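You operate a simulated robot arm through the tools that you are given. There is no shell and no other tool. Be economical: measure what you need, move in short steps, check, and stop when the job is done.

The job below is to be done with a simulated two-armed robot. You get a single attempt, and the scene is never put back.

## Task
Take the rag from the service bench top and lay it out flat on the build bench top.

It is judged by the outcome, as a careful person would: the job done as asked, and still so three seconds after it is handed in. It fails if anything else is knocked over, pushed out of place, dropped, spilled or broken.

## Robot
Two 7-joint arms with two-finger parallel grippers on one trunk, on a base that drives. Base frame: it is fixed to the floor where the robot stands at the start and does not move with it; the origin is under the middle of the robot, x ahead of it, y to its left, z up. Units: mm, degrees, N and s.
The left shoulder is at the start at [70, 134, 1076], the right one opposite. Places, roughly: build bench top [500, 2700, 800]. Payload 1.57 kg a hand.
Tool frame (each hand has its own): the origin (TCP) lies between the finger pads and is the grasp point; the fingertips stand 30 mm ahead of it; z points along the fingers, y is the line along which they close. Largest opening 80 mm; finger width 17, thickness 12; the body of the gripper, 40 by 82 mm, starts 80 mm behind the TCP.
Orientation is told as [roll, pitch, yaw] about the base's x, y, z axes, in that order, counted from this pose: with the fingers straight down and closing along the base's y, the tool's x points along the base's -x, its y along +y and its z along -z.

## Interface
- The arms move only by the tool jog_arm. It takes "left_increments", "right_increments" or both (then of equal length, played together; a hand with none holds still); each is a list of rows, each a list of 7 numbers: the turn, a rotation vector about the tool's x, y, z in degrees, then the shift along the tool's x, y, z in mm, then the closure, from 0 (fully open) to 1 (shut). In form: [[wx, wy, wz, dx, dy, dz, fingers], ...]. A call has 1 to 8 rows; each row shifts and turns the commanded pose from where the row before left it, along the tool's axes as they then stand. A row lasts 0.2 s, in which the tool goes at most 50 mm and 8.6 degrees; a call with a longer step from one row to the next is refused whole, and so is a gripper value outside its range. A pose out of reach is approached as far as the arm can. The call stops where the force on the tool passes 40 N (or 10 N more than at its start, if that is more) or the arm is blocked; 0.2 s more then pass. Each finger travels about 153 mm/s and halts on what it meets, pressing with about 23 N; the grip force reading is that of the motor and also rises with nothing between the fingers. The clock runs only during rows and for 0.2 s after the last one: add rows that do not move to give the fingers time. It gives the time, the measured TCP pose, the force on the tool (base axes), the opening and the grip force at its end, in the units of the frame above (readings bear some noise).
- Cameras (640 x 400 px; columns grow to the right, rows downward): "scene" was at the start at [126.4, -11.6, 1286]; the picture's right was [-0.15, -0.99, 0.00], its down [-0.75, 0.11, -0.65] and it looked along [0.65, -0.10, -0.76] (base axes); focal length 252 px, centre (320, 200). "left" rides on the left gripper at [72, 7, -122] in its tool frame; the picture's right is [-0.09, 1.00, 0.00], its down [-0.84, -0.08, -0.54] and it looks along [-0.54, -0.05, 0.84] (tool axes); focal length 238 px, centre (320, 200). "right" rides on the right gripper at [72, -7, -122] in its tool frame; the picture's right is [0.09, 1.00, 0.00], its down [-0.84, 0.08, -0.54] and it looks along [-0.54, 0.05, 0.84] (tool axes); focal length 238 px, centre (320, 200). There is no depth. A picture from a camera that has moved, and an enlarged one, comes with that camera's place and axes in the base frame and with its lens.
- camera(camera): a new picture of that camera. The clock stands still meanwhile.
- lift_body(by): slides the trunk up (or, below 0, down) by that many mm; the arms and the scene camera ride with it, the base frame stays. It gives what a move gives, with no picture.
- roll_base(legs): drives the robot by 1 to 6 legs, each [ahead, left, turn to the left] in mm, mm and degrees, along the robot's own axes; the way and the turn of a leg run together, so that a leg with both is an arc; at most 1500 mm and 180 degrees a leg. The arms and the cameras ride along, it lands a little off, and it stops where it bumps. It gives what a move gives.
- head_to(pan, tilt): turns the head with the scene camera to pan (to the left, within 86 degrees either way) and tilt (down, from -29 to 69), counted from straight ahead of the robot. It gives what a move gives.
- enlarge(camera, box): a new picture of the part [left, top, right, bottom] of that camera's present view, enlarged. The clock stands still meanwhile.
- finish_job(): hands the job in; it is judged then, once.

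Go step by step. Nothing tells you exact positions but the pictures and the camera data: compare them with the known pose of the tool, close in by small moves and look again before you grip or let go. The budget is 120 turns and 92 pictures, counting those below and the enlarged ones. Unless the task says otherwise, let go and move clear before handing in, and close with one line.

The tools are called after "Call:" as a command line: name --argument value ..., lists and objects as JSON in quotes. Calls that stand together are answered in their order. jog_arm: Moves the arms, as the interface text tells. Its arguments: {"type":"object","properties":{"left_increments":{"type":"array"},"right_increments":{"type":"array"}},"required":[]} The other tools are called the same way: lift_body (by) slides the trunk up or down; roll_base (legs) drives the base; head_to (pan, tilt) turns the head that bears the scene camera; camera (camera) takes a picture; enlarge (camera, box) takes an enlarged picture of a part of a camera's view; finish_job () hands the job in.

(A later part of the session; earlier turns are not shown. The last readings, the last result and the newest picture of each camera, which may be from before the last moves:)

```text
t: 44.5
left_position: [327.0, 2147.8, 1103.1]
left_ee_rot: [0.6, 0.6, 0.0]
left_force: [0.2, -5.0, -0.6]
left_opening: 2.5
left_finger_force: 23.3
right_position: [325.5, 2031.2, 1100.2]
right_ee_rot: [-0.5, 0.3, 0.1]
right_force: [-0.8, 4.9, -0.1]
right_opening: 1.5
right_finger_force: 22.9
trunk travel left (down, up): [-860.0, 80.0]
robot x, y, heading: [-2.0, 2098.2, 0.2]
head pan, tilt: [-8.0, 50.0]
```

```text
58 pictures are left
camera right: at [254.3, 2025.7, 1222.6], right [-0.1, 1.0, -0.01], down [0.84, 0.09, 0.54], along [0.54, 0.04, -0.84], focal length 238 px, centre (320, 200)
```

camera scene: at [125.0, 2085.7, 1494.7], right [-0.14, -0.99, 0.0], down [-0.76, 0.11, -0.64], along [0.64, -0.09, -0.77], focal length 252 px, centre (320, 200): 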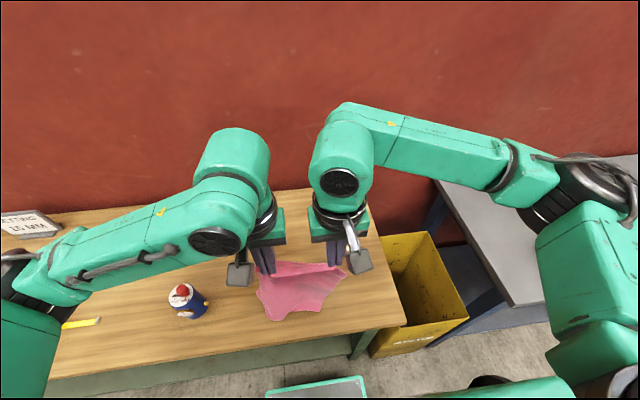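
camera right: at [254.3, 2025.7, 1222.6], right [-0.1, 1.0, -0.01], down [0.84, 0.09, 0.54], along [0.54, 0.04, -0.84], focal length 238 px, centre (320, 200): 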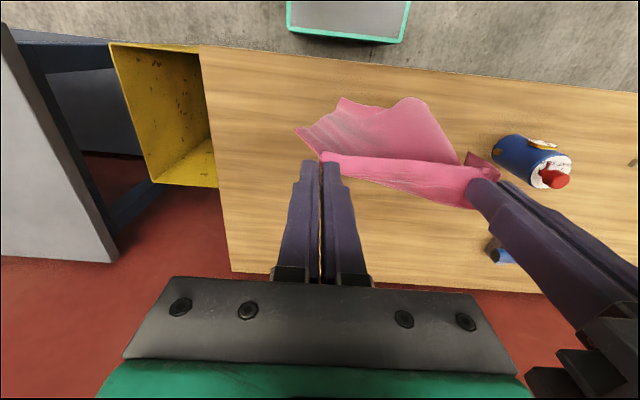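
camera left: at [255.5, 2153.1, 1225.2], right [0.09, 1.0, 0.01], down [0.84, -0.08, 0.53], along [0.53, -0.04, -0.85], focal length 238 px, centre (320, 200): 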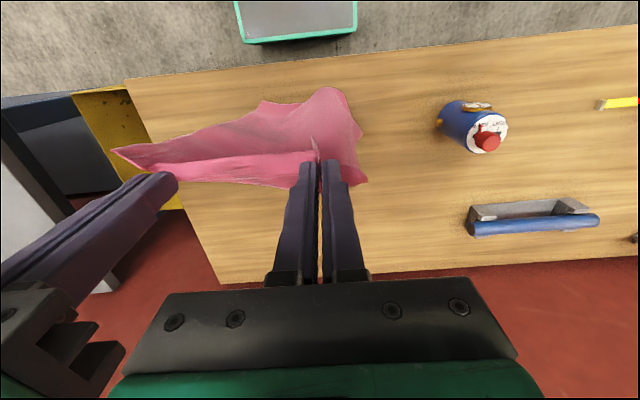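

The hem hangs at about x≈307, on the robot side, roughly 25 mm above the wood. I'll lower while moving the hands forward so the cloth unrolls away from the robot.

Call:
jog_arm --left_increments '[[0, 0, 0, -4, 0, 10, 1], [0, 0, 0, -8, 0, 10, 1], [0, 0, 0, -10, 0, 10, 1], [0, 0, 0, -10, 0, 10, 1], [0, 0, 0, -10, 0, 10, 1], [0, 0, 0, -10, 0, 10, 1], [0, 0, 0, -10, 0, 10, 1], [0, 0, 0, -10, 0, 10, 1]]' --right_increments '[[0, 0, 0, -4, 0, 8, 1], [0, 0, 0, -8, 0, 9, 1], [0, 0, 0, -10, 0, 10, 1], [0, 0, 0, -10, 0, 10, 1], [0, 0, 0, -10, 0, 10, 1], [0, 0, 0, -10, 0, 10, 1], [0, 0, 0, -10, 0, 10, 1], [0, 0, 0, -10, 0, 10, 1]]'

Call:
enlarge --camera "scene" --box '[200, 190, 440, 340]'

Call:
camera --camera "left"

```text
t: 46.3
left_position: [399.9, 2149.5, 1021.5]
left_ee_rot: [0.6, 0.6, 0.0]
left_force: [0.5, -7.9, 0.3]
left_opening: 2.3
left_finger_force: 22.9
right_position: [398.5, 2031.9, 1021.0]
right_ee_rot: [-0.5, 0.3, 0.3]
right_force: [-0.5, 8.1, 1.2]
right_opening: 1.3
right_finger_force: 23.3
trunk travel left (down, up): [-860.0, 80.0]
robot x, y, heading: [-0.9, 2096.3, -0.2]
head pan, tilt: [-8.0, 50.0]
```

```text
2.67 times, centred on (320, 265) of scene
camera zoom: at [126.0, 2085.8, 1494.7], right [-0.14, -0.99, 0.0], down [-0.76, 0.11, -0.64], along [0.64, -0.09, -0.77], focal length 671 px, centre (320, 27)
```

zoom: 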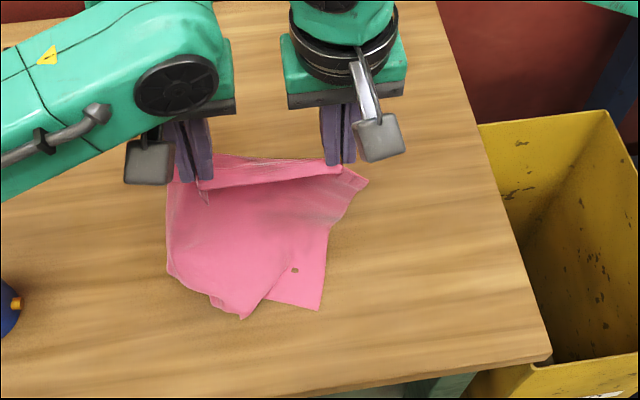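

```text
56 pictures are left
camera left: at [329.0, 2154.2, 1143.0], right [0.09, 1.0, 0.01], down [0.84, -0.08, 0.53], along [0.53, -0.04, -0.85], focal length 238 px, centre (320, 200)
```

left: 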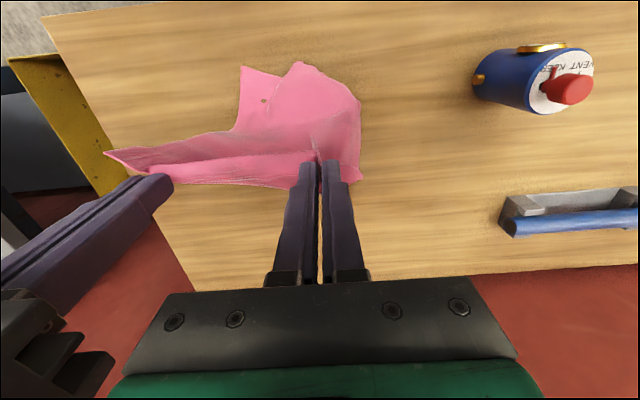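

The hem has touched down but there's a pleat near its left half. I'll move forward faster than down to take up the slack and pull it straight.

Call:
jog_arm --left_increments '[[0, 0, 0, -14, 0, 4, 1], [0, 0, 0, -16, 0, 6, 1], [0, 0, 0, -16, 0, 8, 1], [0, 0, 0, -16, 0, 8, 1], [0, 0, 0, -16, 0, 8, 1], [0, 0, 0, -12, 0, 8, 1], [0, 0, 0, 0, 0, 0, 1], [0, 0, 0, 0, 0, 0, 1]]' --right_increments '[[0, 0, 0, -14, 0, 4, 1], [0, 0, 0, -16, 0, 6, 1], [0, 0, 0, -16, 0, 8, 1], [0, 0, 0, -16, 0, 8, 1], [0, 0, 0, -16, 0, 8, 1], [0, 0, 0, -12, 0, 8, 1], [0, 0, 0, 0, 0, 0, 1], [0, 0, 0, 0, 0, 0, 1]]'

Call:
enlarge --camera "scene" --box '[200, 170, 440, 320]'

Call:
camera --camera "left"

```text
t: 48.1
left_position: [487.9, 2148.2, 978.9]
left_ee_rot: [0.6, 0.7, 0.0]
left_force: [-0.3, -9.0, -0.7]
left_opening: 2.5
left_finger_force: 22.8
right_position: [489.0, 2030.7, 978.2]
right_ee_rot: [-0.6, 0.3, 0.2]
right_force: [0.1, 8.4, -0.7]
right_opening: 1.4
right_finger_force: 23.0
trunk travel left (down, up): [-860.0, 80.0]
robot x, y, heading: [-5.4, 2096.0, -0.1]
head pan, tilt: [-8.0, 50.0]
```

```text
2.67 times, centred on (320, 245) of scene
camera zoom: at [125.0, 2085.8, 1494.7], right [-0.14, -0.99, 0.0], down [-0.76, 0.11, -0.64], along [0.64, -0.09, -0.77], focal length 671 px, centre (320, 80)
```

zoom: 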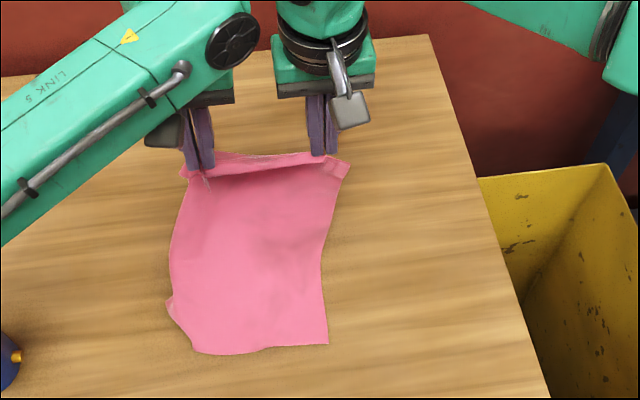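

```text
54 pictures are left
camera left: at [418.0, 2154.2, 1100.6], right [0.09, 1.0, 0.01], down [0.84, -0.08, 0.53], along [0.53, -0.04, -0.85], focal length 238 px, centre (320, 200)
```

left: 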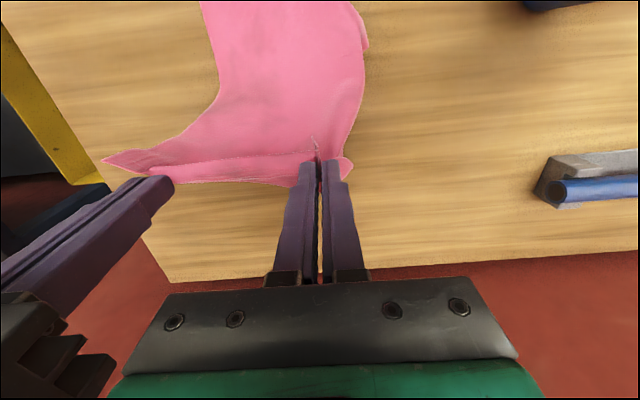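

The cloth pulled out nearly straight, with only the lower left corner slightly tucked. I'll continue forward and down toward the bench.

Call:
jog_arm --left_increments '[[0, 0, 0, -14, 0, 12, 1], [0, 0, 0, -14, 0, 16, 1], [0, 0, 0, -14, 0, 18, 1], [0, 0, 0, -14, 0, 18, 1], [0, 0, 0, -12, 0, 18, 1], [0, 0, 0, -10, 0, 18, 1], [0, 0, 0, -10, 0, 18, 1], [0, 0, 0, -8, 0, 14, 1]]' --right_increments '[[0, 0, 0, -14, 0, 12, 1], [0, 0, 0, -14, 0, 16, 1], [0, 0, 0, -14, 0, 18, 1], [0, 0, 0, -14, 0, 18, 1], [0, 0, 0, -12, 0, 18, 1], [0, 0, 0, -10, 0, 18, 1], [0, 0, 0, -10, 0, 18, 1], [0, 0, 0, -8, 0, 14, 1]]'

Call:
camera --camera "scene"

Call:
camera --camera "left"

```text
t: 49.9
left_position: [551.5, 2148.0, 875.2]
left_ee_rot: [0.5, 0.5, 0.0]
left_force: [0.2, -9.5, 0.9]
left_opening: 2.4
left_finger_force: 22.9
left hand out of reach, approached as far as the arm can: row 6, 7, 8
right_position: [551.5, 2031.3, 889.1]
right_ee_rot: [-0.6, 0.3, 0.3]
right_force: [-0.5, 9.5, -0.8]
right_opening: 1.3
right_finger_force: 22.5
right hand out of reach, approached as far as the arm can: row 6, 7, 8
trunk travel left (down, up): [-860.0, 80.0]
robot x, y, heading: [-0.3, 2097.0, -0.2]
head pan, tilt: [-8.0, 50.0]
```

```text
53 pictures are left
camera scene: at [125.5, 2086.8, 1494.7], right [-0.14, -0.99, 0.0], down [-0.76, 0.11, -0.64], along [0.64, -0.09, -0.77], focal length 252 px, centre (320, 200)
```

scene: 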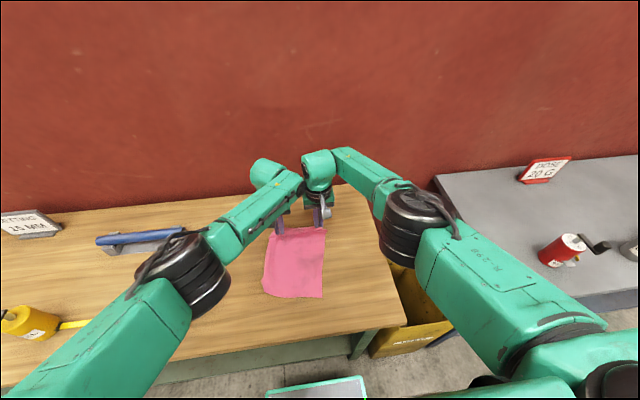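

```text
52 pictures are left
camera left: at [481.1, 2154.0, 997.1], right [0.09, 1.0, 0.01], down [0.84, -0.08, 0.53], along [0.53, -0.04, -0.85], focal length 238 px, centre (320, 200)
```

left: 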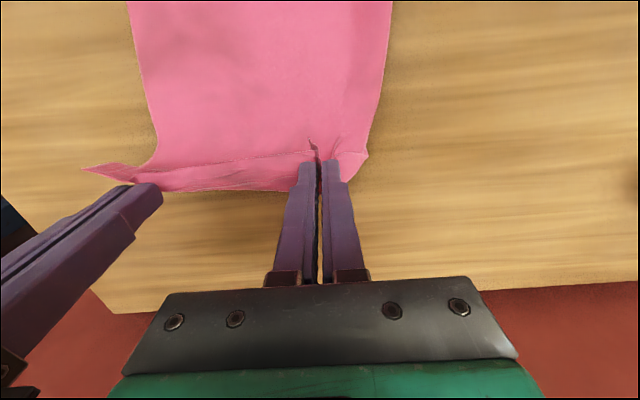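

The arms reached their limit at x≈551, and the left elbow now hides the blue can. I'll look closely before moving further.

Call:
enlarge --camera "scene" --box '[140, 190, 360, 330]'

Call:
camera --camera "right"

```text
2.86 times, centred on (250, 260) of scene
camera zoom: at [125.5, 2086.8, 1494.7], right [-0.14, -0.99, 0.0], down [-0.76, 0.11, -0.64], along [0.64, -0.09, -0.77], focal length 719 px, centre (520, 29)
```

zoom: 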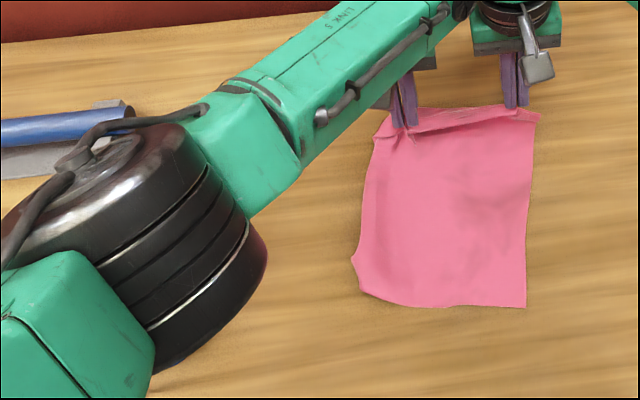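

```text
50 pictures are left
camera right: at [479.2, 2025.2, 1013.0], right [-0.1, 1.0, -0.01], down [0.84, 0.09, 0.54], along [0.53, 0.05, -0.84], focal length 238 px, centre (320, 200)
```

right: 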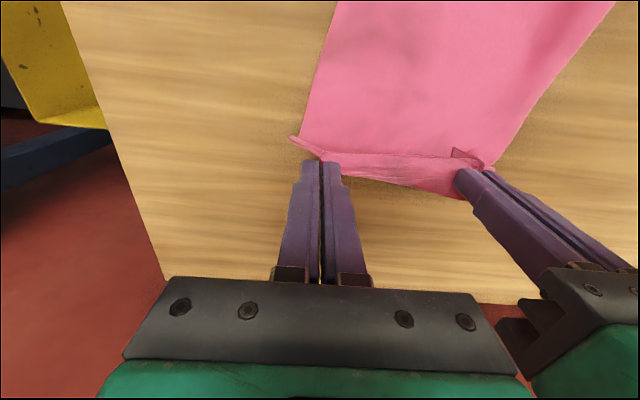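

The elbow is roughly 100 mm above the can, so I won't lower the trunk. Instead I'll tilt the grippers forward about 24°, which pulls the wrists back and gives me more reach.

Call:
jog_arm --left_increments '[[0, -8, 0, 0, 0, 0, 1], [0, -8, 0, 0, 0, 0, 1], [0, -8, 0, 0, 0, 0, 1], [0, 0, 0, 0, 0, 0, 1]]' --right_increments '[[0, -8, 0, 0, 0, 0, 1], [0, -8, 0, 0, 0, 0, 1], [0, -8, 0, 0, 0, 0, 1], [0, 0, 0, 0, 0, 0, 1]]'

Call:
camera --camera "scene"

```text
t: 50.9
left_position: [550.5, 2148.3, 874.3]
left_ee_rot: [0.6, -23.5, -0.2]
left_force: [0.9, -12.8, 1.4]
left_opening: 2.2
left_finger_force: 22.7
right_position: [549.9, 2030.1, 889.1]
right_ee_rot: [-0.4, -23.7, 0.6]
right_force: [-1.0, 11.4, -2.0]
right_opening: 1.6
right_finger_force: 23.4
trunk travel left (down, up): [-860.0, 80.0]
robot x, y, heading: [0.6, 2097.3, -0.2]
head pan, tilt: [-8.0, 50.0]
```

```text
49 pictures are left
camera scene: at [125.7, 2085.5, 1494.7], right [-0.14, -0.99, 0.0], down [-0.76, 0.11, -0.64], along [0.64, -0.09, -0.77], focal length 252 px, centre (320, 200)
```

scene: 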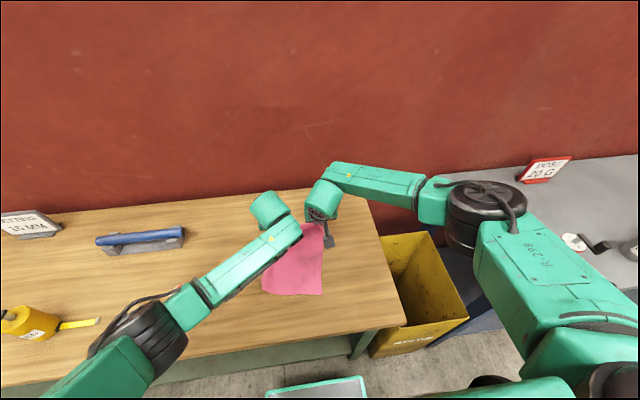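

Call:
camera --camera "left"

Call:
enlarge --camera "scene" --box '[100, 220, 340, 370]'

```text
48 pictures are left
camera left: at [436.1, 2154.1, 957.2], right [0.08, 1.0, 0.05], down [0.55, -0.09, 0.83], along [0.83, -0.04, -0.56], focal length 238 px, centre (320, 200)
```

left: 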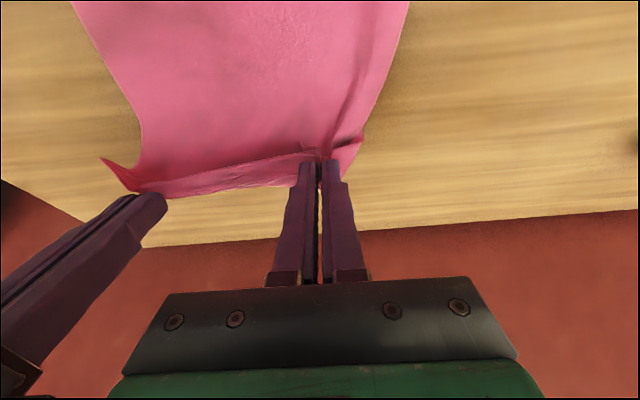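

```text
2.67 times, centred on (220, 295) of scene
camera zoom: at [125.7, 2085.5, 1494.7], right [-0.14, -0.99, 0.0], down [-0.76, 0.11, -0.64], along [0.64, -0.09, -0.77], focal length 671 px, centre (587, -53)
```

zoom: 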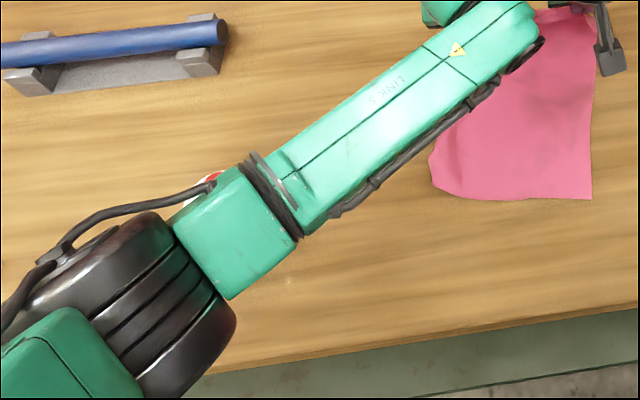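

The red cap shows behind the forearm. By geometry the forearm passes about 90 mm above and 115 mm beside the can, so it's safe. I'll lower the pinched edge to the bench while creeping forward.

Call:
jog_arm --left_increments '[[0, 0, 0, -1.4, 0, 9.3, 1], [0, 0, 0, -1.4, 0, 9.3, 1], [0, 0, 0, -1.4, 0, 9.3, 1], [0, 0, 0, -1.4, 0, 9.3, 1], [0, 0, 0, -1.4, 0, 7, 1], [0, 0, 0, 0, 0, 0, 1]]' --right_increments '[[0, 0, 0, -0.3, 0, 11.9, 1], [0, 0, 0, -0.3, 0, 11.9, 1], [0, 0, 0, -0.3, 0, 11.9, 1], [0, 0, 0, -0.3, 0, 11.9, 1], [0, 0, 0, -0.3, 0, 9.6, 1], [0, 0, 0, 0, 0, 0, 1]]'

Call:
camera --camera "scene"

Call:
camera --camera "right"

```text
t: 52.3
left_position: [574.6, 2148.5, 837.7]
left_ee_rot: [0.7, -23.6, -0.4]
left_force: [1.4, -14.1, 1.5]
left_opening: 2.2
left_finger_force: 22.6
right_position: [574.7, 2030.1, 837.9]
right_ee_rot: [-0.5, -23.7, 0.5]
right_force: [0.1, 13.9, -0.6]
right_opening: 1.6
right_finger_force: 23.2
trunk travel left (down, up): [-860.0, 80.0]
robot x, y, heading: [1.6, 2096.3, -0.1]
head pan, tilt: [-8.0, 50.0]
```

```text
46 pictures are left
camera scene: at [124.5, 2085.8, 1494.8], right [-0.14, -0.99, 0.0], down [-0.76, 0.11, -0.64], along [0.64, -0.09, -0.77], focal length 252 px, centre (320, 200)
```

scene: 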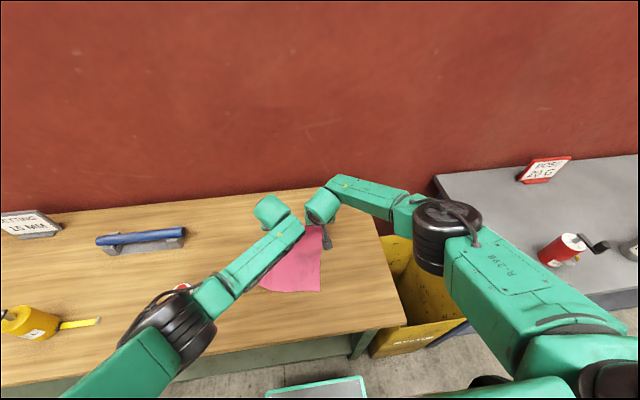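

```text
45 pictures are left
camera right: at [458.4, 2023.0, 921.8], right [-0.09, 0.99, -0.04], down [0.55, 0.09, 0.83], along [0.83, 0.05, -0.55], focal length 238 px, centre (320, 200)
```

right: 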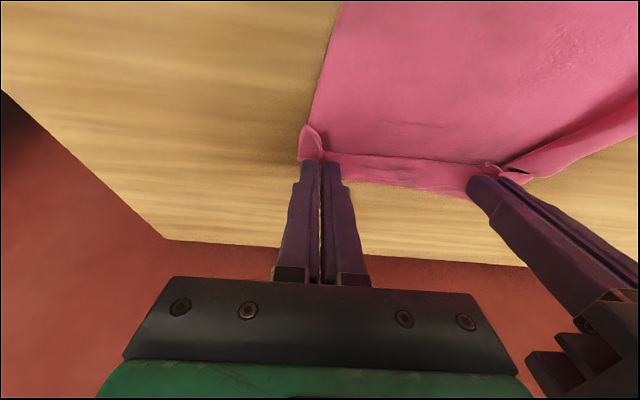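

The far edge is just above the bench. I'll pull forward a further 15 mm, press the tips lightly to the wood, and check.

Call:
jog_arm --left_increments '[[0, 0, 0, -4.6, 0, 2, 1], [0, 0, 0, -4.6, 0, 2, 1], [0, 0, 0, -4.6, 0, 2, 1], [0, 0, 0, 0.8, 0, 1.8, 1], [0, 0, 0, 0.8, 0, 1.8, 1], [0, 0, 0, 0, 0, 0, 1]]' --right_increments '[[0, 0, 0, -4.6, 0, 2, 1], [0, 0, 0, -4.6, 0, 2, 1], [0, 0, 0, -4.6, 0, 2, 1], [0, 0, 0, 0.8, 0, 1.8, 1], [0, 0, 0, 0.8, 0, 1.8, 1], [0, 0, 0, 0, 0, 0, 1]]'

Call:
camera --camera "left"

Call:
enlarge --camera "scene" --box '[220, 180, 380, 310]'

```text
t: 53.7
left_position: [589.4, 2150.6, 836.5]
left_ee_rot: [0.8, -23.6, -0.2]
left_force: [1.8, -12.8, 10.4]
left_opening: 2.6
left_finger_force: 23.6
right_position: [588.6, 2030.3, 836.6]
right_ee_rot: [-0.5, -23.8, 0.5]
right_force: [-0.5, 13.5, 1.0]
right_opening: 1.2
right_finger_force: 23.6
trunk travel left (down, up): [-860.0, 80.0]
robot x, y, heading: [-0.0, 2096.0, 0.2]
head pan, tilt: [-8.0, 50.0]
```

```text
44 pictures are left
camera left: at [474.0, 2155.0, 918.1], right [0.08, 1.0, 0.05], down [0.55, -0.09, 0.83], along [0.83, -0.04, -0.55], focal length 238 px, centre (320, 200)
```

left: 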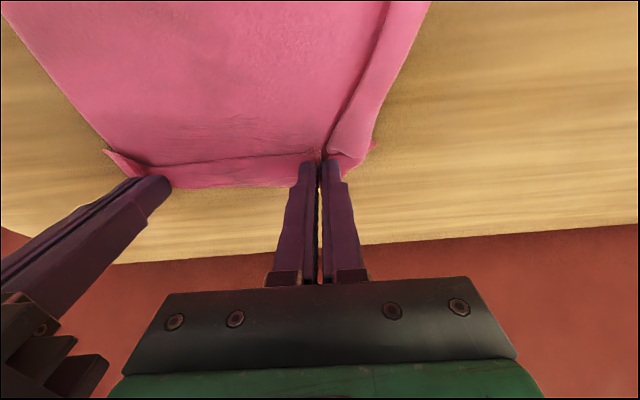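

```text
3.08 times, centred on (300, 245) of scene
camera zoom: at [122.6, 2085.9, 1495.1], right [-0.14, -0.99, 0.0], down [-0.76, 0.11, -0.64], along [0.64, -0.09, -0.77], focal length 775 px, centre (382, 62)
```

zoom: 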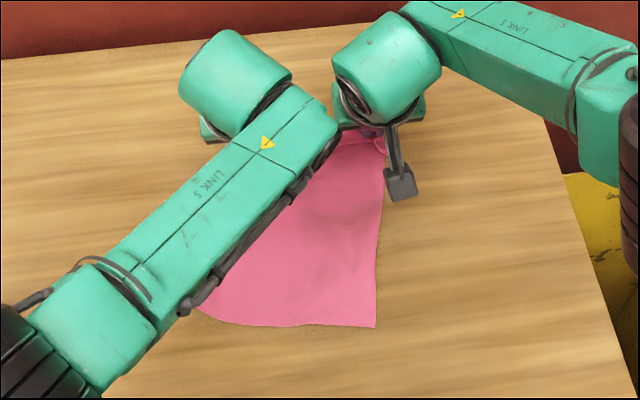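

Left tips touch with 10 N and the right ones nearly do. I'll lower the right slightly and open both slowly with the tips on the bench, so the gathers spread back out.

Call:
jog_arm --left_increments '[[0, 0, 0, 0.4, 0, 0.9, 1], [0, 0, 0, 0, 0, 0, 0.95], [0, 0, 0, 0, 0, 0, 0.85], [0, 0, 0, 0, 0, 0, 0.75], [0, 0, 0, 0, 0, 0, 0.65], [0, 0, 0, 0, 0, 0, 0.55], [0, 0, 0, 0, 0, 0, 0.55]]' --right_increments '[[0, 0, 0, 1.2, 0, 2.4, 1], [0, 0, 0, 0, 0, 0, 0.95], [0, 0, 0, 0, 0, 0, 0.85], [0, 0, 0, 0, 0, 0, 0.75], [0, 0, 0, 0, 0, 0, 0.65], [0, 0, 0, 0, 0, 0, 0.55], [0, 0, 0, 0, 0, 0, 0.55]]'

Call:
camera --camera "left"

Call:
camera --camera "right"

```text
t: 55.3
left_position: [587.7, 2150.2, 834.3]
left_ee_rot: [0.7, -23.6, -0.2]
left_force: [0.1, 0.9, 3.8]
left_opening: 34.7
left_finger_force: 0.1
right_position: [587.0, 2028.5, 834.1]
right_ee_rot: [-0.5, -23.9, 0.4]
right_force: [0.1, -4.0, 14.7]
right_opening: 32.7
right_finger_force: 0.0
trunk travel left (down, up): [-860.0, 80.0]
robot x, y, heading: [1.6, 2094.6, -0.4]
head pan, tilt: [-8.0, 50.0]
```

```text
42 pictures are left
camera left: at [472.0, 2155.2, 916.6], right [0.08, 1.0, 0.05], down [0.55, -0.09, 0.83], along [0.83, -0.04, -0.55], focal length 238 px, centre (320, 200)
```

left: 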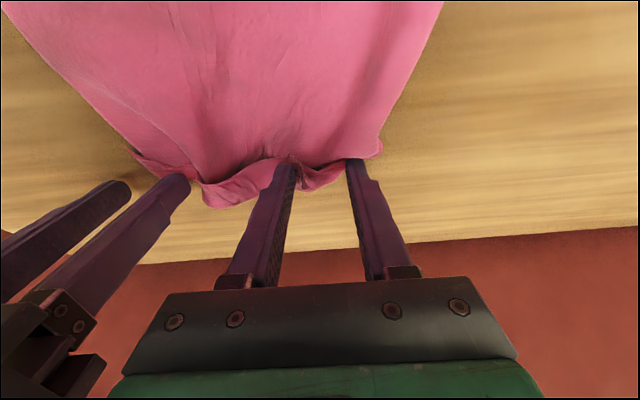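

```text
41 pictures are left
camera right: at [471.4, 2021.9, 917.2], right [-0.09, 1.0, -0.05], down [0.54, 0.09, 0.83], along [0.83, 0.05, -0.55], focal length 238 px, centre (320, 200)
```

right: 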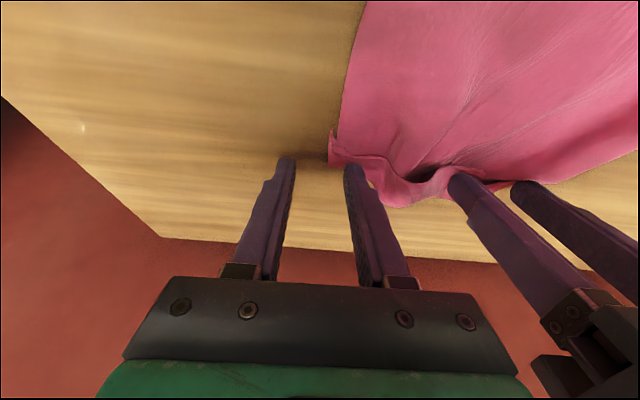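

The cloth is released, with some waves at the far edge. I'll lift the hands straight up and see the whole rag.

Call:
jog_arm --left_increments '[[0, 0, 0, -4, 0, -9.2, 0.55], [0, 0, 0, -8, 0, -18.3, 0.55], [0, 0, 0, -8, 0, -18.3, 0.55], [0, 8, 0, 0, 0, -30, 0.55], [0, 8, 0, 0, 0, -40, 0.55], [0, 8, 0, 0, 0, -40, 0.55], [0, 0, 0, 40, 0, 0, 0.55], [0, 0, 0, 40, 20, 0, 0.55]]' --right_increments '[[0, 0, 0, -4, 0, -9.2, 0.55], [0, 0, 0, -8, 0, -18.3, 0.55], [0, 0, 0, -8, 0, -18.3, 0.55], [0, 8, 0, 0, 0, -30, 0.55], [0, 8, 0, 0, 0, -40, 0.55], [0, 8, 0, 0, 0, -40, 0.55], [0, 0, 0, 40, 0, 0, 0.55], [0, 0, 0, 40, -40, 0, 0.55]]'

Call:
camera --camera "scene"

Call:
camera --camera "left"

```text
refused: row 8 steps farther than a row can; nothing moved
```

```text
40 pictures are left
camera scene: at [120.6, 2085.2, 1495.2], right [-0.14, -0.99, 0.0], down [-0.76, 0.11, -0.65], along [0.64, -0.09, -0.76], focal length 252 px, centre (320, 200)
```

scene: 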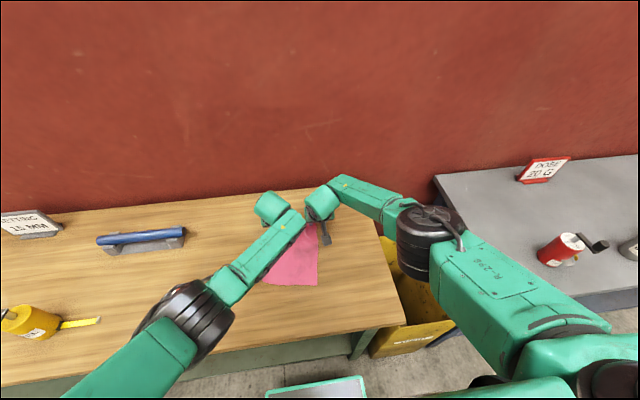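

```text
39 pictures are left
camera left: at [472.0, 2155.2, 916.6], right [0.08, 1.0, 0.05], down [0.55, -0.09, 0.83], along [0.83, -0.04, -0.55], focal length 238 px, centre (320, 200)
```

left: 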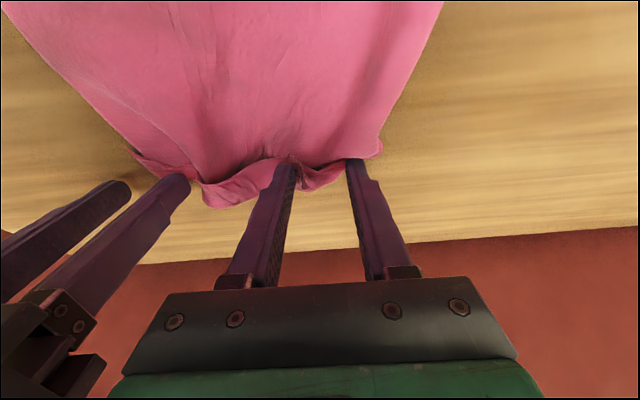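

The last row was too long, so the call was refused. I'll repeat it with shorter final steps.

Call:
jog_arm --left_increments '[[0, 0, 0, -4, 0, -9.2, 0.55], [0, 0, 0, -8, 0, -18.3, 0.55], [0, 0, 0, -8, 0, -18.3, 0.55], [0, 8, 0, 0, 0, -30, 0.55], [0, 8, 0, 0, 0, -40, 0.55], [0, 8, 0, 0, 0, -40, 0.55], [0, 0, 0, 40, 0, 0, 0.55], [0, 0, 0, 40, 10, 0, 0.55]]' --right_increments '[[0, 0, 0, -4, 0, -9.2, 0.55], [0, 0, 0, -8, 0, -18.3, 0.55], [0, 0, 0, -8, 0, -18.3, 0.55], [0, 8, 0, 0, 0, -30, 0.55], [0, 8, 0, 0, 0, -40, 0.55], [0, 8, 0, 0, 0, -40, 0.55], [0, 0, 0, 40, -20, 0, 0.55], [0, 0, 0, 40, -20, 0, 0.55]]'

Call:
camera --camera "scene"

Call:
camera --camera "left"

```text
t: 57.1
left_position: [496.2, 2209.5, 998.8]
left_ee_rot: [5.5, -1.6, 4.0]
left_force: [0.1, 0.0, -0.1]
left_opening: 36.1
left_finger_force: 0.1
right_position: [476.6, 1986.0, 991.2]
right_ee_rot: [-0.5, 0.0, 0.2]
right_force: [0.4, 0.0, -0.3]
right_opening: 35.9
right_finger_force: 0.2
trunk travel left (down, up): [-860.0, 80.0]
robot x, y, heading: [0.2, 2098.0, -0.2]
head pan, tilt: [-8.0, 50.0]
```

```text
38 pictures are left
camera scene: at [120.2, 2083.7, 1495.3], right [-0.14, -0.99, 0.0], down [-0.76, 0.11, -0.65], along [0.64, -0.09, -0.76], focal length 252 px, centre (320, 200)
```

scene: 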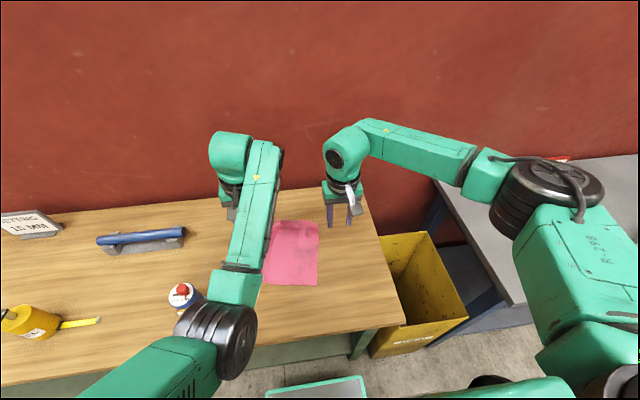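

```text
37 pictures are left
camera left: at [421.3, 2200.2, 1116.8], right [0.02, 0.99, 0.1], down [0.83, -0.07, 0.56], along [0.56, 0.07, -0.83], focal length 238 px, centre (320, 200)
```

left: 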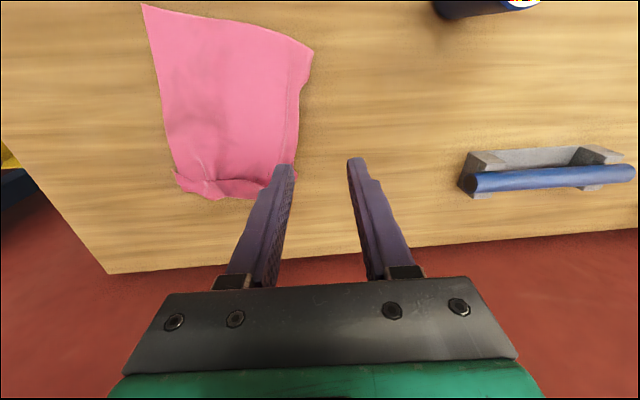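

The rag is mostly flat and the can is untouched. The left wrist drifted, so I'll let it settle, raise both hands, and inspect the rag closely.

Call:
jog_arm --left_increments '[[0, 0, 0, 0, 0, -20, 0.55], [0, 0, 0, 0, 0, -30, 0.55], [0, 0, 0, 0, 0, -30, 0.55], [0, 0, 0, 0, 0, 0, 0.55]]' --right_increments '[[0, 0, 0, 0, 0, -20, 0.55], [0, 0, 0, 0, 0, -30, 0.55], [0, 0, 0, 0, 0, -30, 0.55], [0, 0, 0, 0, 0, 0, 0.55]]'

Call:
enlarge --camera "scene" --box '[220, 190, 380, 310]'

Call:
enlarge --camera "left" --box '[100, 0, 340, 200]'

```text
t: 58.1
left_position: [526.3, 2173.3, 1026.1]
left_ee_rot: [2.4, 0.4, 1.8]
left_force: [0.5, 0.2, 0.4]
left_opening: 35.9
left_finger_force: 0.0
left hand out of reach, approached as far as the arm can: row 1, 2, 3
right_position: [482.5, 1989.4, 1069.0]
right_ee_rot: [-0.5, 0.3, 0.2]
right_force: [0.5, 0.0, 0.0]
right_opening: 35.9
right_finger_force: 0.0
trunk travel left (down, up): [-860.0, 80.0]
robot x, y, heading: [0.8, 2095.9, -0.1]
head pan, tilt: [-8.0, 50.0]
```

```text
3.33 times, centred on (300, 250) of scene
camera zoom: at [125.1, 2085.3, 1494.7], right [-0.14, -0.99, 0.0], down [-0.76, 0.11, -0.64], along [0.64, -0.09, -0.77], focal length 839 px, centre (387, 33)
```

zoom: 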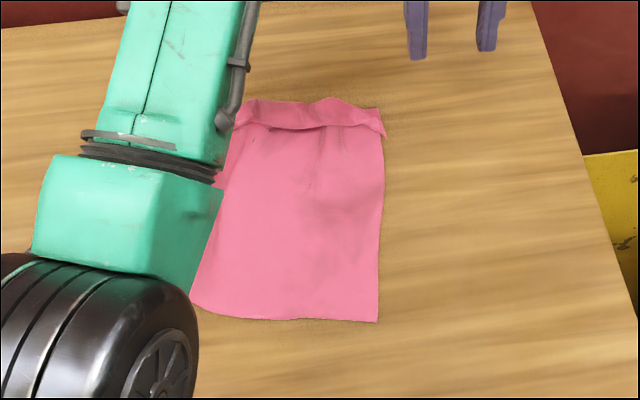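

```text
2.00 times, centred on (220, 100) of left
camera zoom: at [454.5, 2172.2, 1148.3], right [0.06, 1.0, 0.04], down [0.84, -0.07, 0.53], along [0.53, 0.0, -0.85], focal length 477 px, centre (520, 400)
```

zoom: 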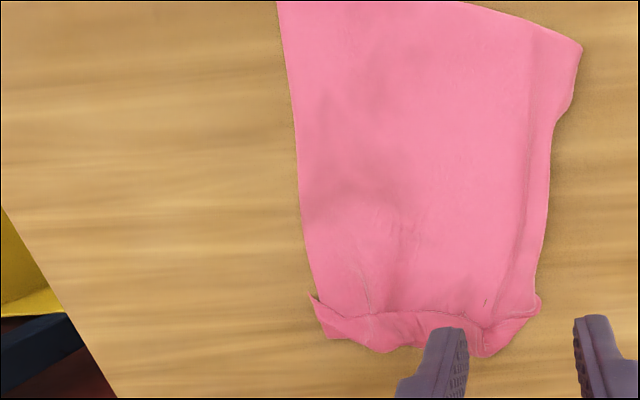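

The far edge has a strip folded over toward the robot, and the left side seems to have a narrow fold too. I'll pull the left arm back and put the right camera over the rag for a clear look.

Call:
jog_arm --left_increments '[[-2.4, 0, 0, 25, 5, 0, 0.55], [0, 0, -1.8, 30, 10, 0, 0.55], [0, 0, 0, 30, 15, -10, 0.55], [0, 0, 0, 30, 20, -20, 0.55], [0, 0, 0, 30, 20, -20, 0.55], [0, 0, 0, 20, 20, -20, 0.55]]' --right_increments '[[0, 0, 0, 25, 10, 0, 0.55], [0, 0, 0, 25, 10, 0, 0.55], [0, 0, 0, 25, 15, 0, 0.55], [0, 0, 0, 25, 15, 0, 0.55], [0, 0, 0, 20, 20, 0, 0.55], [0, 0, 0, 0, 30, 0, 0.55]]'

Call:
camera --camera "right"

Call:
enlarge --camera "scene" --box '[220, 190, 380, 310]'

```text
t: 59.2
left_position: [489.3, 2264.8, 999.1]
left_ee_rot: [9.6, -3.8, 6.0]
left_force: [0.1, 0.6, 0.9]
left_opening: 35.8
left_finger_force: 0.0
left hand out of reach, approached as far as the arm can: row 1, 2, 3, 4, 5
right_position: [379.5, 2042.7, 1067.1]
right_ee_rot: [-0.6, 0.2, 0.2]
right_force: [0.6, 0.4, -0.4]
right_opening: 35.9
right_finger_force: 0.0
trunk travel left (down, up): [-860.0, 80.0]
robot x, y, heading: [-0.2, 2099.7, 0.2]
head pan, tilt: [-8.0, 50.0]
stopped in row 5 (left hand): the arm was blocked; the commanded pose is now the measured one
```

```text
34 pictures are left
camera right: at [309.1, 2036.9, 1190.4], right [-0.1, 1.0, -0.01], down [0.84, 0.09, 0.54], along [0.54, 0.04, -0.84], focal length 238 px, centre (320, 200)
```

right: 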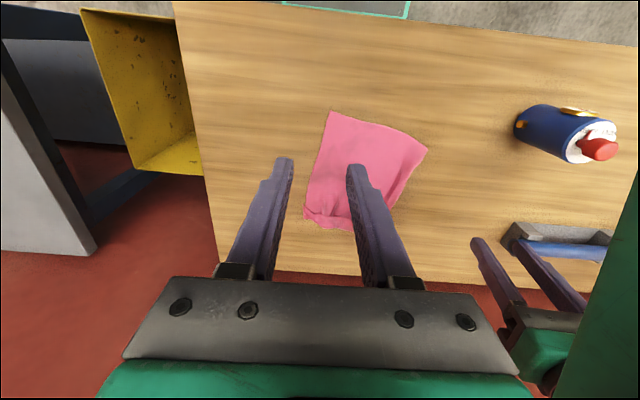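

```text
3.33 times, centred on (300, 250) of scene
camera zoom: at [124.1, 2087.0, 1494.9], right [-0.14, -0.99, 0.0], down [-0.76, 0.11, -0.64], along [0.64, -0.09, -0.77], focal length 839 px, centre (387, 33)
```

zoom: 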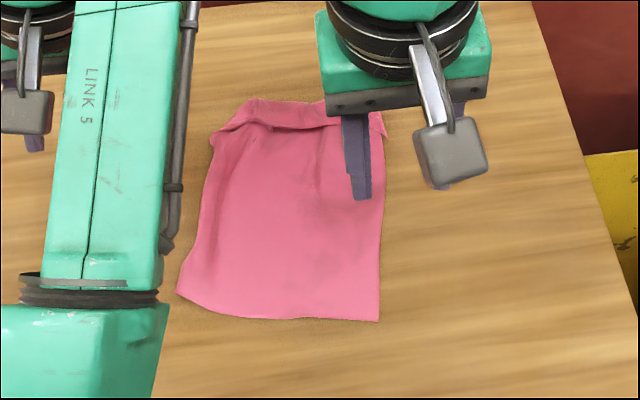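

The left arm says it's blocked, so I'll look at the whole scene before moving it again.

Call:
camera --camera "scene"

Call:
camera --camera "left"

```text
32 pictures are left
camera scene: at [124.1, 2087.0, 1494.9], right [-0.14, -0.99, 0.0], down [-0.76, 0.11, -0.64], along [0.64, -0.09, -0.77], focal length 252 px, centre (320, 200)
```

scene: 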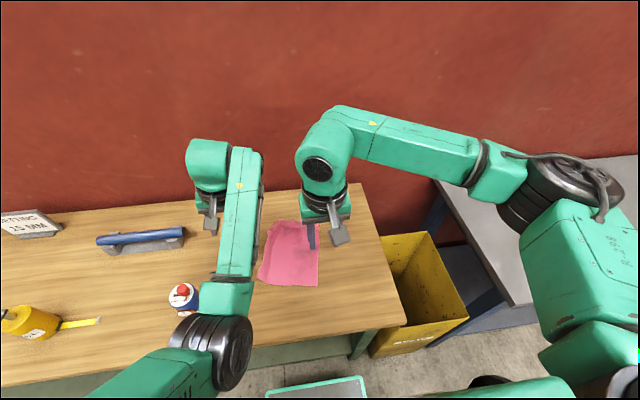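

```text
31 pictures are left
camera left: at [410.9, 2242.9, 1113.8], right [-0.02, 0.99, 0.17], down [0.81, -0.08, 0.57], along [0.58, 0.15, -0.8], focal length 238 px, centre (320, 200)
```

left: 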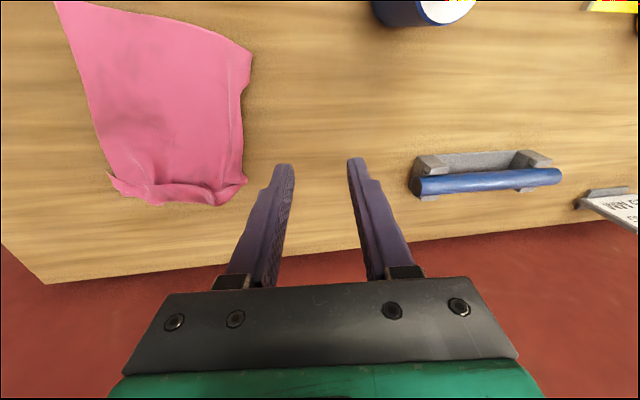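

The elbow has swung to an awkward low position beside the can, which is still in place. I'll raise the trunk for safety and then ease the left arm out.

Call:
lift_body --by 78

Call:
jog_arm --left_increments '[[0, 0, 0, 0, 0, -15, 0.55], [0, 0, 0, 0, 0, -15, 0.55], [0, 0, 0, 0, 0, -15, 0.55], [0, 0, 0, 0, 0, -15, 0.55]]'

Call:
camera --camera "scene"

```text
t: 60.3
left_position: [489.4, 2263.7, 1075.4]
left_ee_rot: [9.7, -3.6, 5.9]
left_force: [-0.4, 0.6, 0.3]
left_opening: 35.9
left_finger_force: 0.2
right_position: [381.3, 2041.8, 1144.9]
right_ee_rot: [-0.5, 0.3, 0.2]
right_force: [-0.8, -0.6, 1.3]
right_opening: 36.2
right_finger_force: 0.1
trunk travel left (down, up): [-938.0, 2.0]
robot x, y, heading: [-1.8, 2096.7, 0.0]
head pan, tilt: [-8.0, 50.0]
```

```text
t: 61.3
left_position: [506.4, 2291.7, 1109.1]
left_ee_rot: [12.8, -4.0, 8.2]
left_force: [1.2, -0.1, 0.2]
left_opening: 36.0
left_finger_force: 0.0
left hand out of reach, approached as far as the arm can: row 2, 3, 4
right_position: [381.8, 2040.7, 1143.9]
right_ee_rot: [-0.5, 0.3, 0.1]
right_force: [0.6, 0.1, -0.9]
right_opening: 36.0
right_finger_force: 0.1
trunk travel left (down, up): [-938.0, 2.0]
robot x, y, heading: [-0.6, 2099.4, 0.0]
head pan, tilt: [-8.0, 50.0]
```

```text
30 pictures are left
camera scene: at [125.3, 2085.6, 1572.7], right [-0.14, -0.99, 0.0], down [-0.76, 0.11, -0.64], along [0.64, -0.09, -0.77], focal length 252 px, centre (320, 200)
```

scene: 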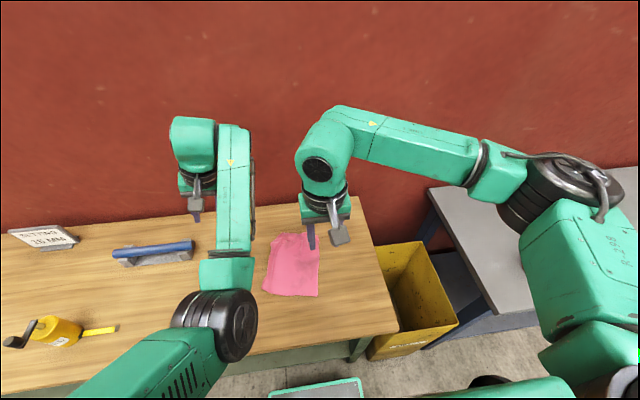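

Trunk is up, but the left arm is still at a joint limit. I'll try easing it back to the right, the way it came.

Call:
jog_arm --left_increments '[[0, 0, 0, -10, -20, 0, 0.55], [-3, 0, -2, -10, -20, 0, 0.55], [-3, 0, -2, -10, -20, 0, 0.55], [-3, 0, -2, -10, -20, 0, 0.55], [-3, 0, -2, -5, -20, 0, 0.55]]'

Call:
camera --camera "scene"

```text
t: 62.5
left_position: [563.7, 2161.7, 1092.4]
left_ee_rot: [20.6, -5.7, 13.5]
left_force: [-0.4, 0.4, -0.3]
left_opening: 36.2
left_finger_force: 0.1
right_position: [381.8, 2040.6, 1144.8]
right_ee_rot: [-0.4, 0.3, 0.2]
right_force: [0.3, 0.1, 0.2]
right_opening: 35.9
right_finger_force: 0.0
trunk travel left (down, up): [-938.0, 2.0]
robot x, y, heading: [-2.2, 2096.1, 0.2]
head pan, tilt: [-8.0, 50.0]
```

```text
29 pictures are left
camera scene: at [125.6, 2083.6, 1572.6], right [-0.14, -0.99, 0.0], down [-0.76, 0.11, -0.64], along [0.64, -0.09, -0.77], focal length 252 px, centre (320, 200)
```

scene: 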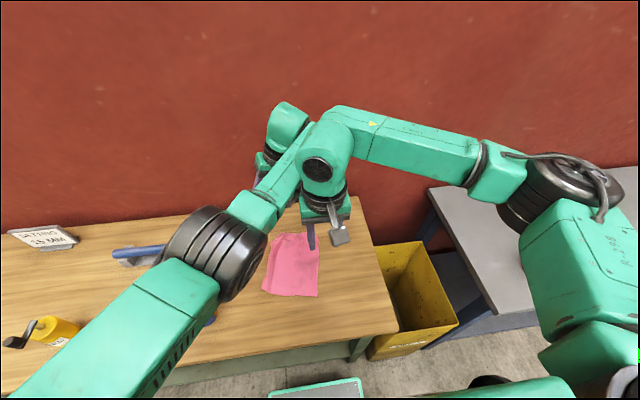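

No reach limit now. I'd turned the wrist the wrong way, so I'll level the tool again and then retract it.

Call:
jog_arm --left_increments '[[5.2, 1.4, 3.4, 0, 0, 0, 0.55], [5.2, 1.4, 3.4, 0, 0, 0, 0.55], [5.2, 1.4, 3.4, 5, 0, 0, 0.55], [5.2, 1.4, 3.4, 10, 0, 0, 0.55], [0, 0, 0, 15, 0, 0, 0.55], [0, 0, 0, 15, 0, 0, 0.55]]'

Call:
camera --camera "scene"

```text
t: 63.9
left_position: [521.6, 2169.8, 1097.0]
left_ee_rot: [0.6, 2.0, 1.9]
left_force: [-0.2, 0.0, 0.2]
left_opening: 36.1
left_finger_force: 0.2
right_position: [379.8, 2041.1, 1145.3]
right_ee_rot: [-0.5, 0.2, 0.2]
right_force: [0.1, -1.0, 0.3]
right_opening: 35.9
right_finger_force: 0.1
trunk travel left (down, up): [-938.0, 2.0]
robot x, y, heading: [-0.3, 2094.3, -0.1]
head pan, tilt: [-8.0, 50.0]
```

```text
28 pictures are left
camera scene: at [124.1, 2085.1, 1572.8], right [-0.14, -0.99, 0.0], down [-0.76, 0.11, -0.64], along [0.64, -0.09, -0.77], focal length 252 px, centre (320, 200)
```

scene: 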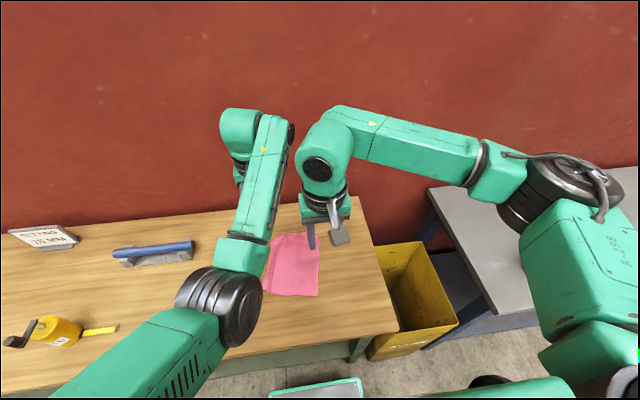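

The left arm is usable but its elbow is on the wrong side, so I'll park that hand to the left, well above everything, and work with the right. First I'll get a close view of the folds.

Call:
jog_arm --left_increments '[[0, 0, 0, 0, 20, 0, 0.55], [0, 0, 0, 0, 30, 0, 0.55], [0, 0, 0, 0, 30, 0, 0.55], [0, 0, 0, 0, 30, 0, 0.55], [0, 0, 0, 0, 20, 0, 0.55], [0, 0, 0, 0, 0, 0, 0.55]]' --right_increments '[[0, 0, 0, 0, 0, 0, 0.55], [0, 0, 0, 0, 0, 0, 0.55], [0, 0, 0, -20, 0, 10, 0.55], [0, 0, 0, -30, 10, 10, 0.55], [0, 0, 0, -30, 20, 10, 0.55], [0, 0, 0, -30, 20, 10, 0.55]]'

Call:
enlarge --camera "right" --box '[200, 20, 440, 200]'

Call:
camera --camera "scene"

```text
t: 65.3
left_position: [517.9, 2296.4, 1093.8]
left_ee_rot: [0.0, 2.4, 1.2]
left_force: [-0.1, 0.4, 0.2]
left_opening: 35.7
left_finger_force: 0.0
right_position: [491.5, 2091.4, 1101.6]
right_ee_rot: [-0.6, 0.4, 0.2]
right_force: [0.2, 0.7, -0.3]
right_opening: 35.9
right_finger_force: 0.0
trunk travel left (down, up): [-938.0, 2.0]
robot x, y, heading: [-4.9, 2094.4, 0.0]
head pan, tilt: [-8.0, 50.0]
```

```text
2.22 times, centred on (320, 110) of right
camera zoom: at [418.7, 2086.5, 1225.4], right [-0.1, 1.0, -0.01], down [0.84, 0.09, 0.54], along [0.53, 0.04, -0.84], focal length 530 px, centre (320, 400)
```

zoom: 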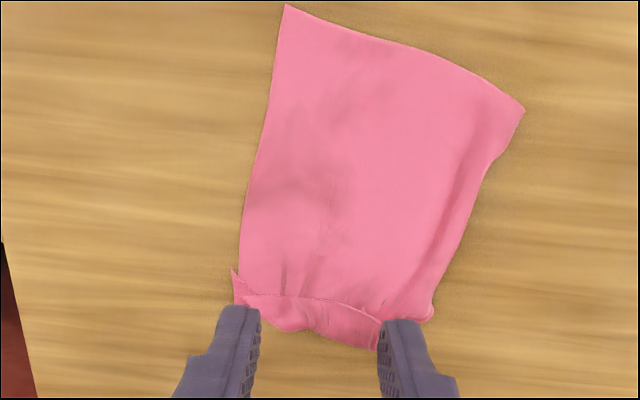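

```text
26 pictures are left
camera scene: at [126.3, 2087.7, 1572.6], right [-0.14, -0.99, 0.0], down [-0.76, 0.1, -0.64], along [0.64, -0.09, -0.77], focal length 252 px, centre (320, 200)
```

scene: 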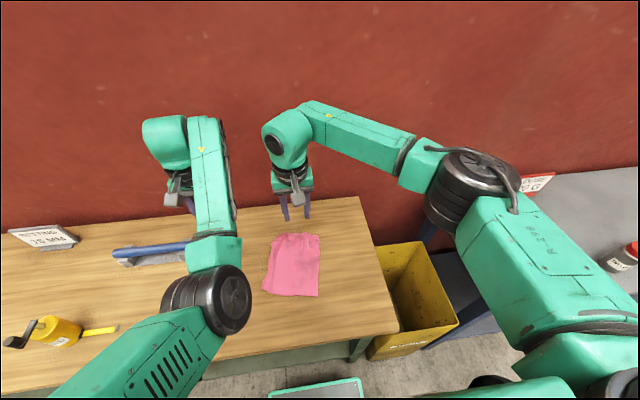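

The view is clear now: the main fault is a 25–30 mm flap at the far edge folded back toward the robot, plus a soft ridge along the left side. I'll lower the trunk for reach and tilt the right hand forward to flip that flap open.

Call:
lift_body --by -165

Call:
jog_arm --right_increments '[[0, -8, 0, 5, -5, 0, 0.55], [0, -8, 0, 5, -5, 0, 0.55], [0, -8, 0, 5, -5, 0, 0.55], [0, -8, 0, 5, -5, 0, 0.55], [0, -8, 0, 0, -5, 0, 0.55], [0, 0, 0, 0, 0, 0, 0.55]]'

Call:
camera --camera "scene"

```text
t: 67.2
left_position: [516.5, 2295.8, 930.4]
left_ee_rot: [0.3, 2.4, 1.3]
left_force: [-0.1, 0.4, 0.2]
left_opening: 36.0
left_finger_force: 0.2
right_position: [489.3, 2089.2, 938.9]
right_ee_rot: [-0.5, 0.3, 0.2]
right_force: [0.0, -0.3, -0.1]
right_opening: 36.0
right_finger_force: 0.0
trunk travel left (down, up): [-773.0, 167.0]
robot x, y, heading: [-1.4, 2091.5, 0.0]
head pan, tilt: [-8.0, 50.0]
```

```text
t: 68.6
left_position: [515.4, 2295.9, 930.2]
left_ee_rot: [0.2, 2.5, 1.3]
left_force: [0.4, 0.9, -0.1]
left_opening: 35.9
left_finger_force: 0.0
right_position: [469.9, 2066.9, 934.4]
right_ee_rot: [-0.6, -39.6, 0.5]
right_force: [0.2, -0.8, 1.0]
right_opening: 36.1
right_finger_force: 0.0
trunk travel left (down, up): [-773.0, 167.0]
robot x, y, heading: [-4.1, 2096.7, 0.2]
head pan, tilt: [-8.0, 50.0]
```

```text
25 pictures are left
camera scene: at [125.3, 2085.9, 1407.7], right [-0.14, -0.99, 0.0], down [-0.76, 0.11, -0.64], along [0.64, -0.09, -0.77], focal length 252 px, centre (320, 200)
```

scene: 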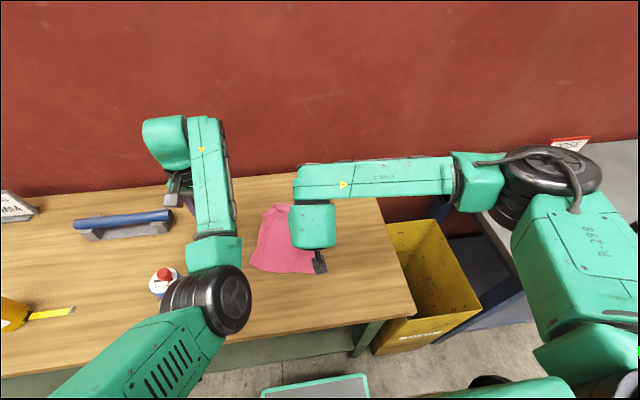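

The right hand is tilted about 40°. I'll bring the fingertips down onto the rag just behind the flap's raw edge.

Call:
jog_arm --right_increments '[[0, 0, 0, 1.6, -1.7, 29.5, 0.55], [0, 0, 0, 1.6, -1.7, 29.5, 0.55], [0, 0, 0, 1.6, -1.7, 29.5, 0.55], [0, 0, 0, 1.6, -1.7, 29.5, 0.55], [0, 0, 0, 1.9, 0, 2.3, 0.55], [0, 0, 0, 1.3, 0, 1.5, 0.55], [0, 0, 0, 0, 0, 0, 0.55]]'

Call:
camera --camera "right"

```text
t: 70.2
left_position: [515.6, 2296.1, 929.3]
left_ee_rot: [0.2, 2.4, 1.3]
left_force: [-0.3, -0.2, -0.2]
left_opening: 36.0
left_finger_force: 0.1
right_position: [540.4, 2057.1, 833.7]
right_ee_rot: [-0.7, -39.8, 0.6]
right_force: [1.0, 0.3, 0.4]
right_opening: 36.0
right_finger_force: 0.1
trunk travel left (down, up): [-773.0, 167.0]
robot x, y, heading: [-1.4, 2096.4, 0.2]
head pan, tilt: [-8.0, 50.0]
```

```text
24 pictures are left
camera right: at [406.9, 2050.4, 882.9], right [-0.07, 0.99, -0.07], down [0.3, 0.09, 0.95], along [0.95, 0.05, -0.3], focal length 238 px, centre (320, 200)
```

right: 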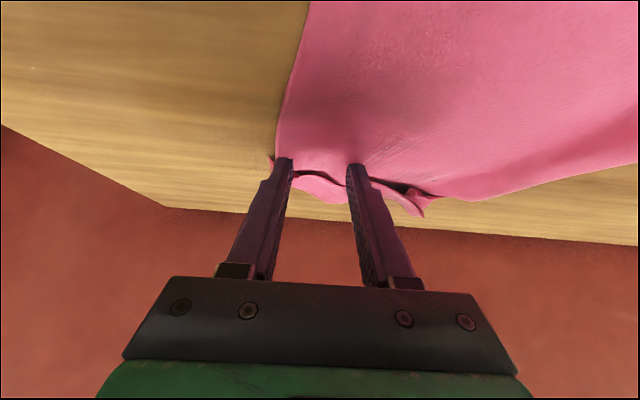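

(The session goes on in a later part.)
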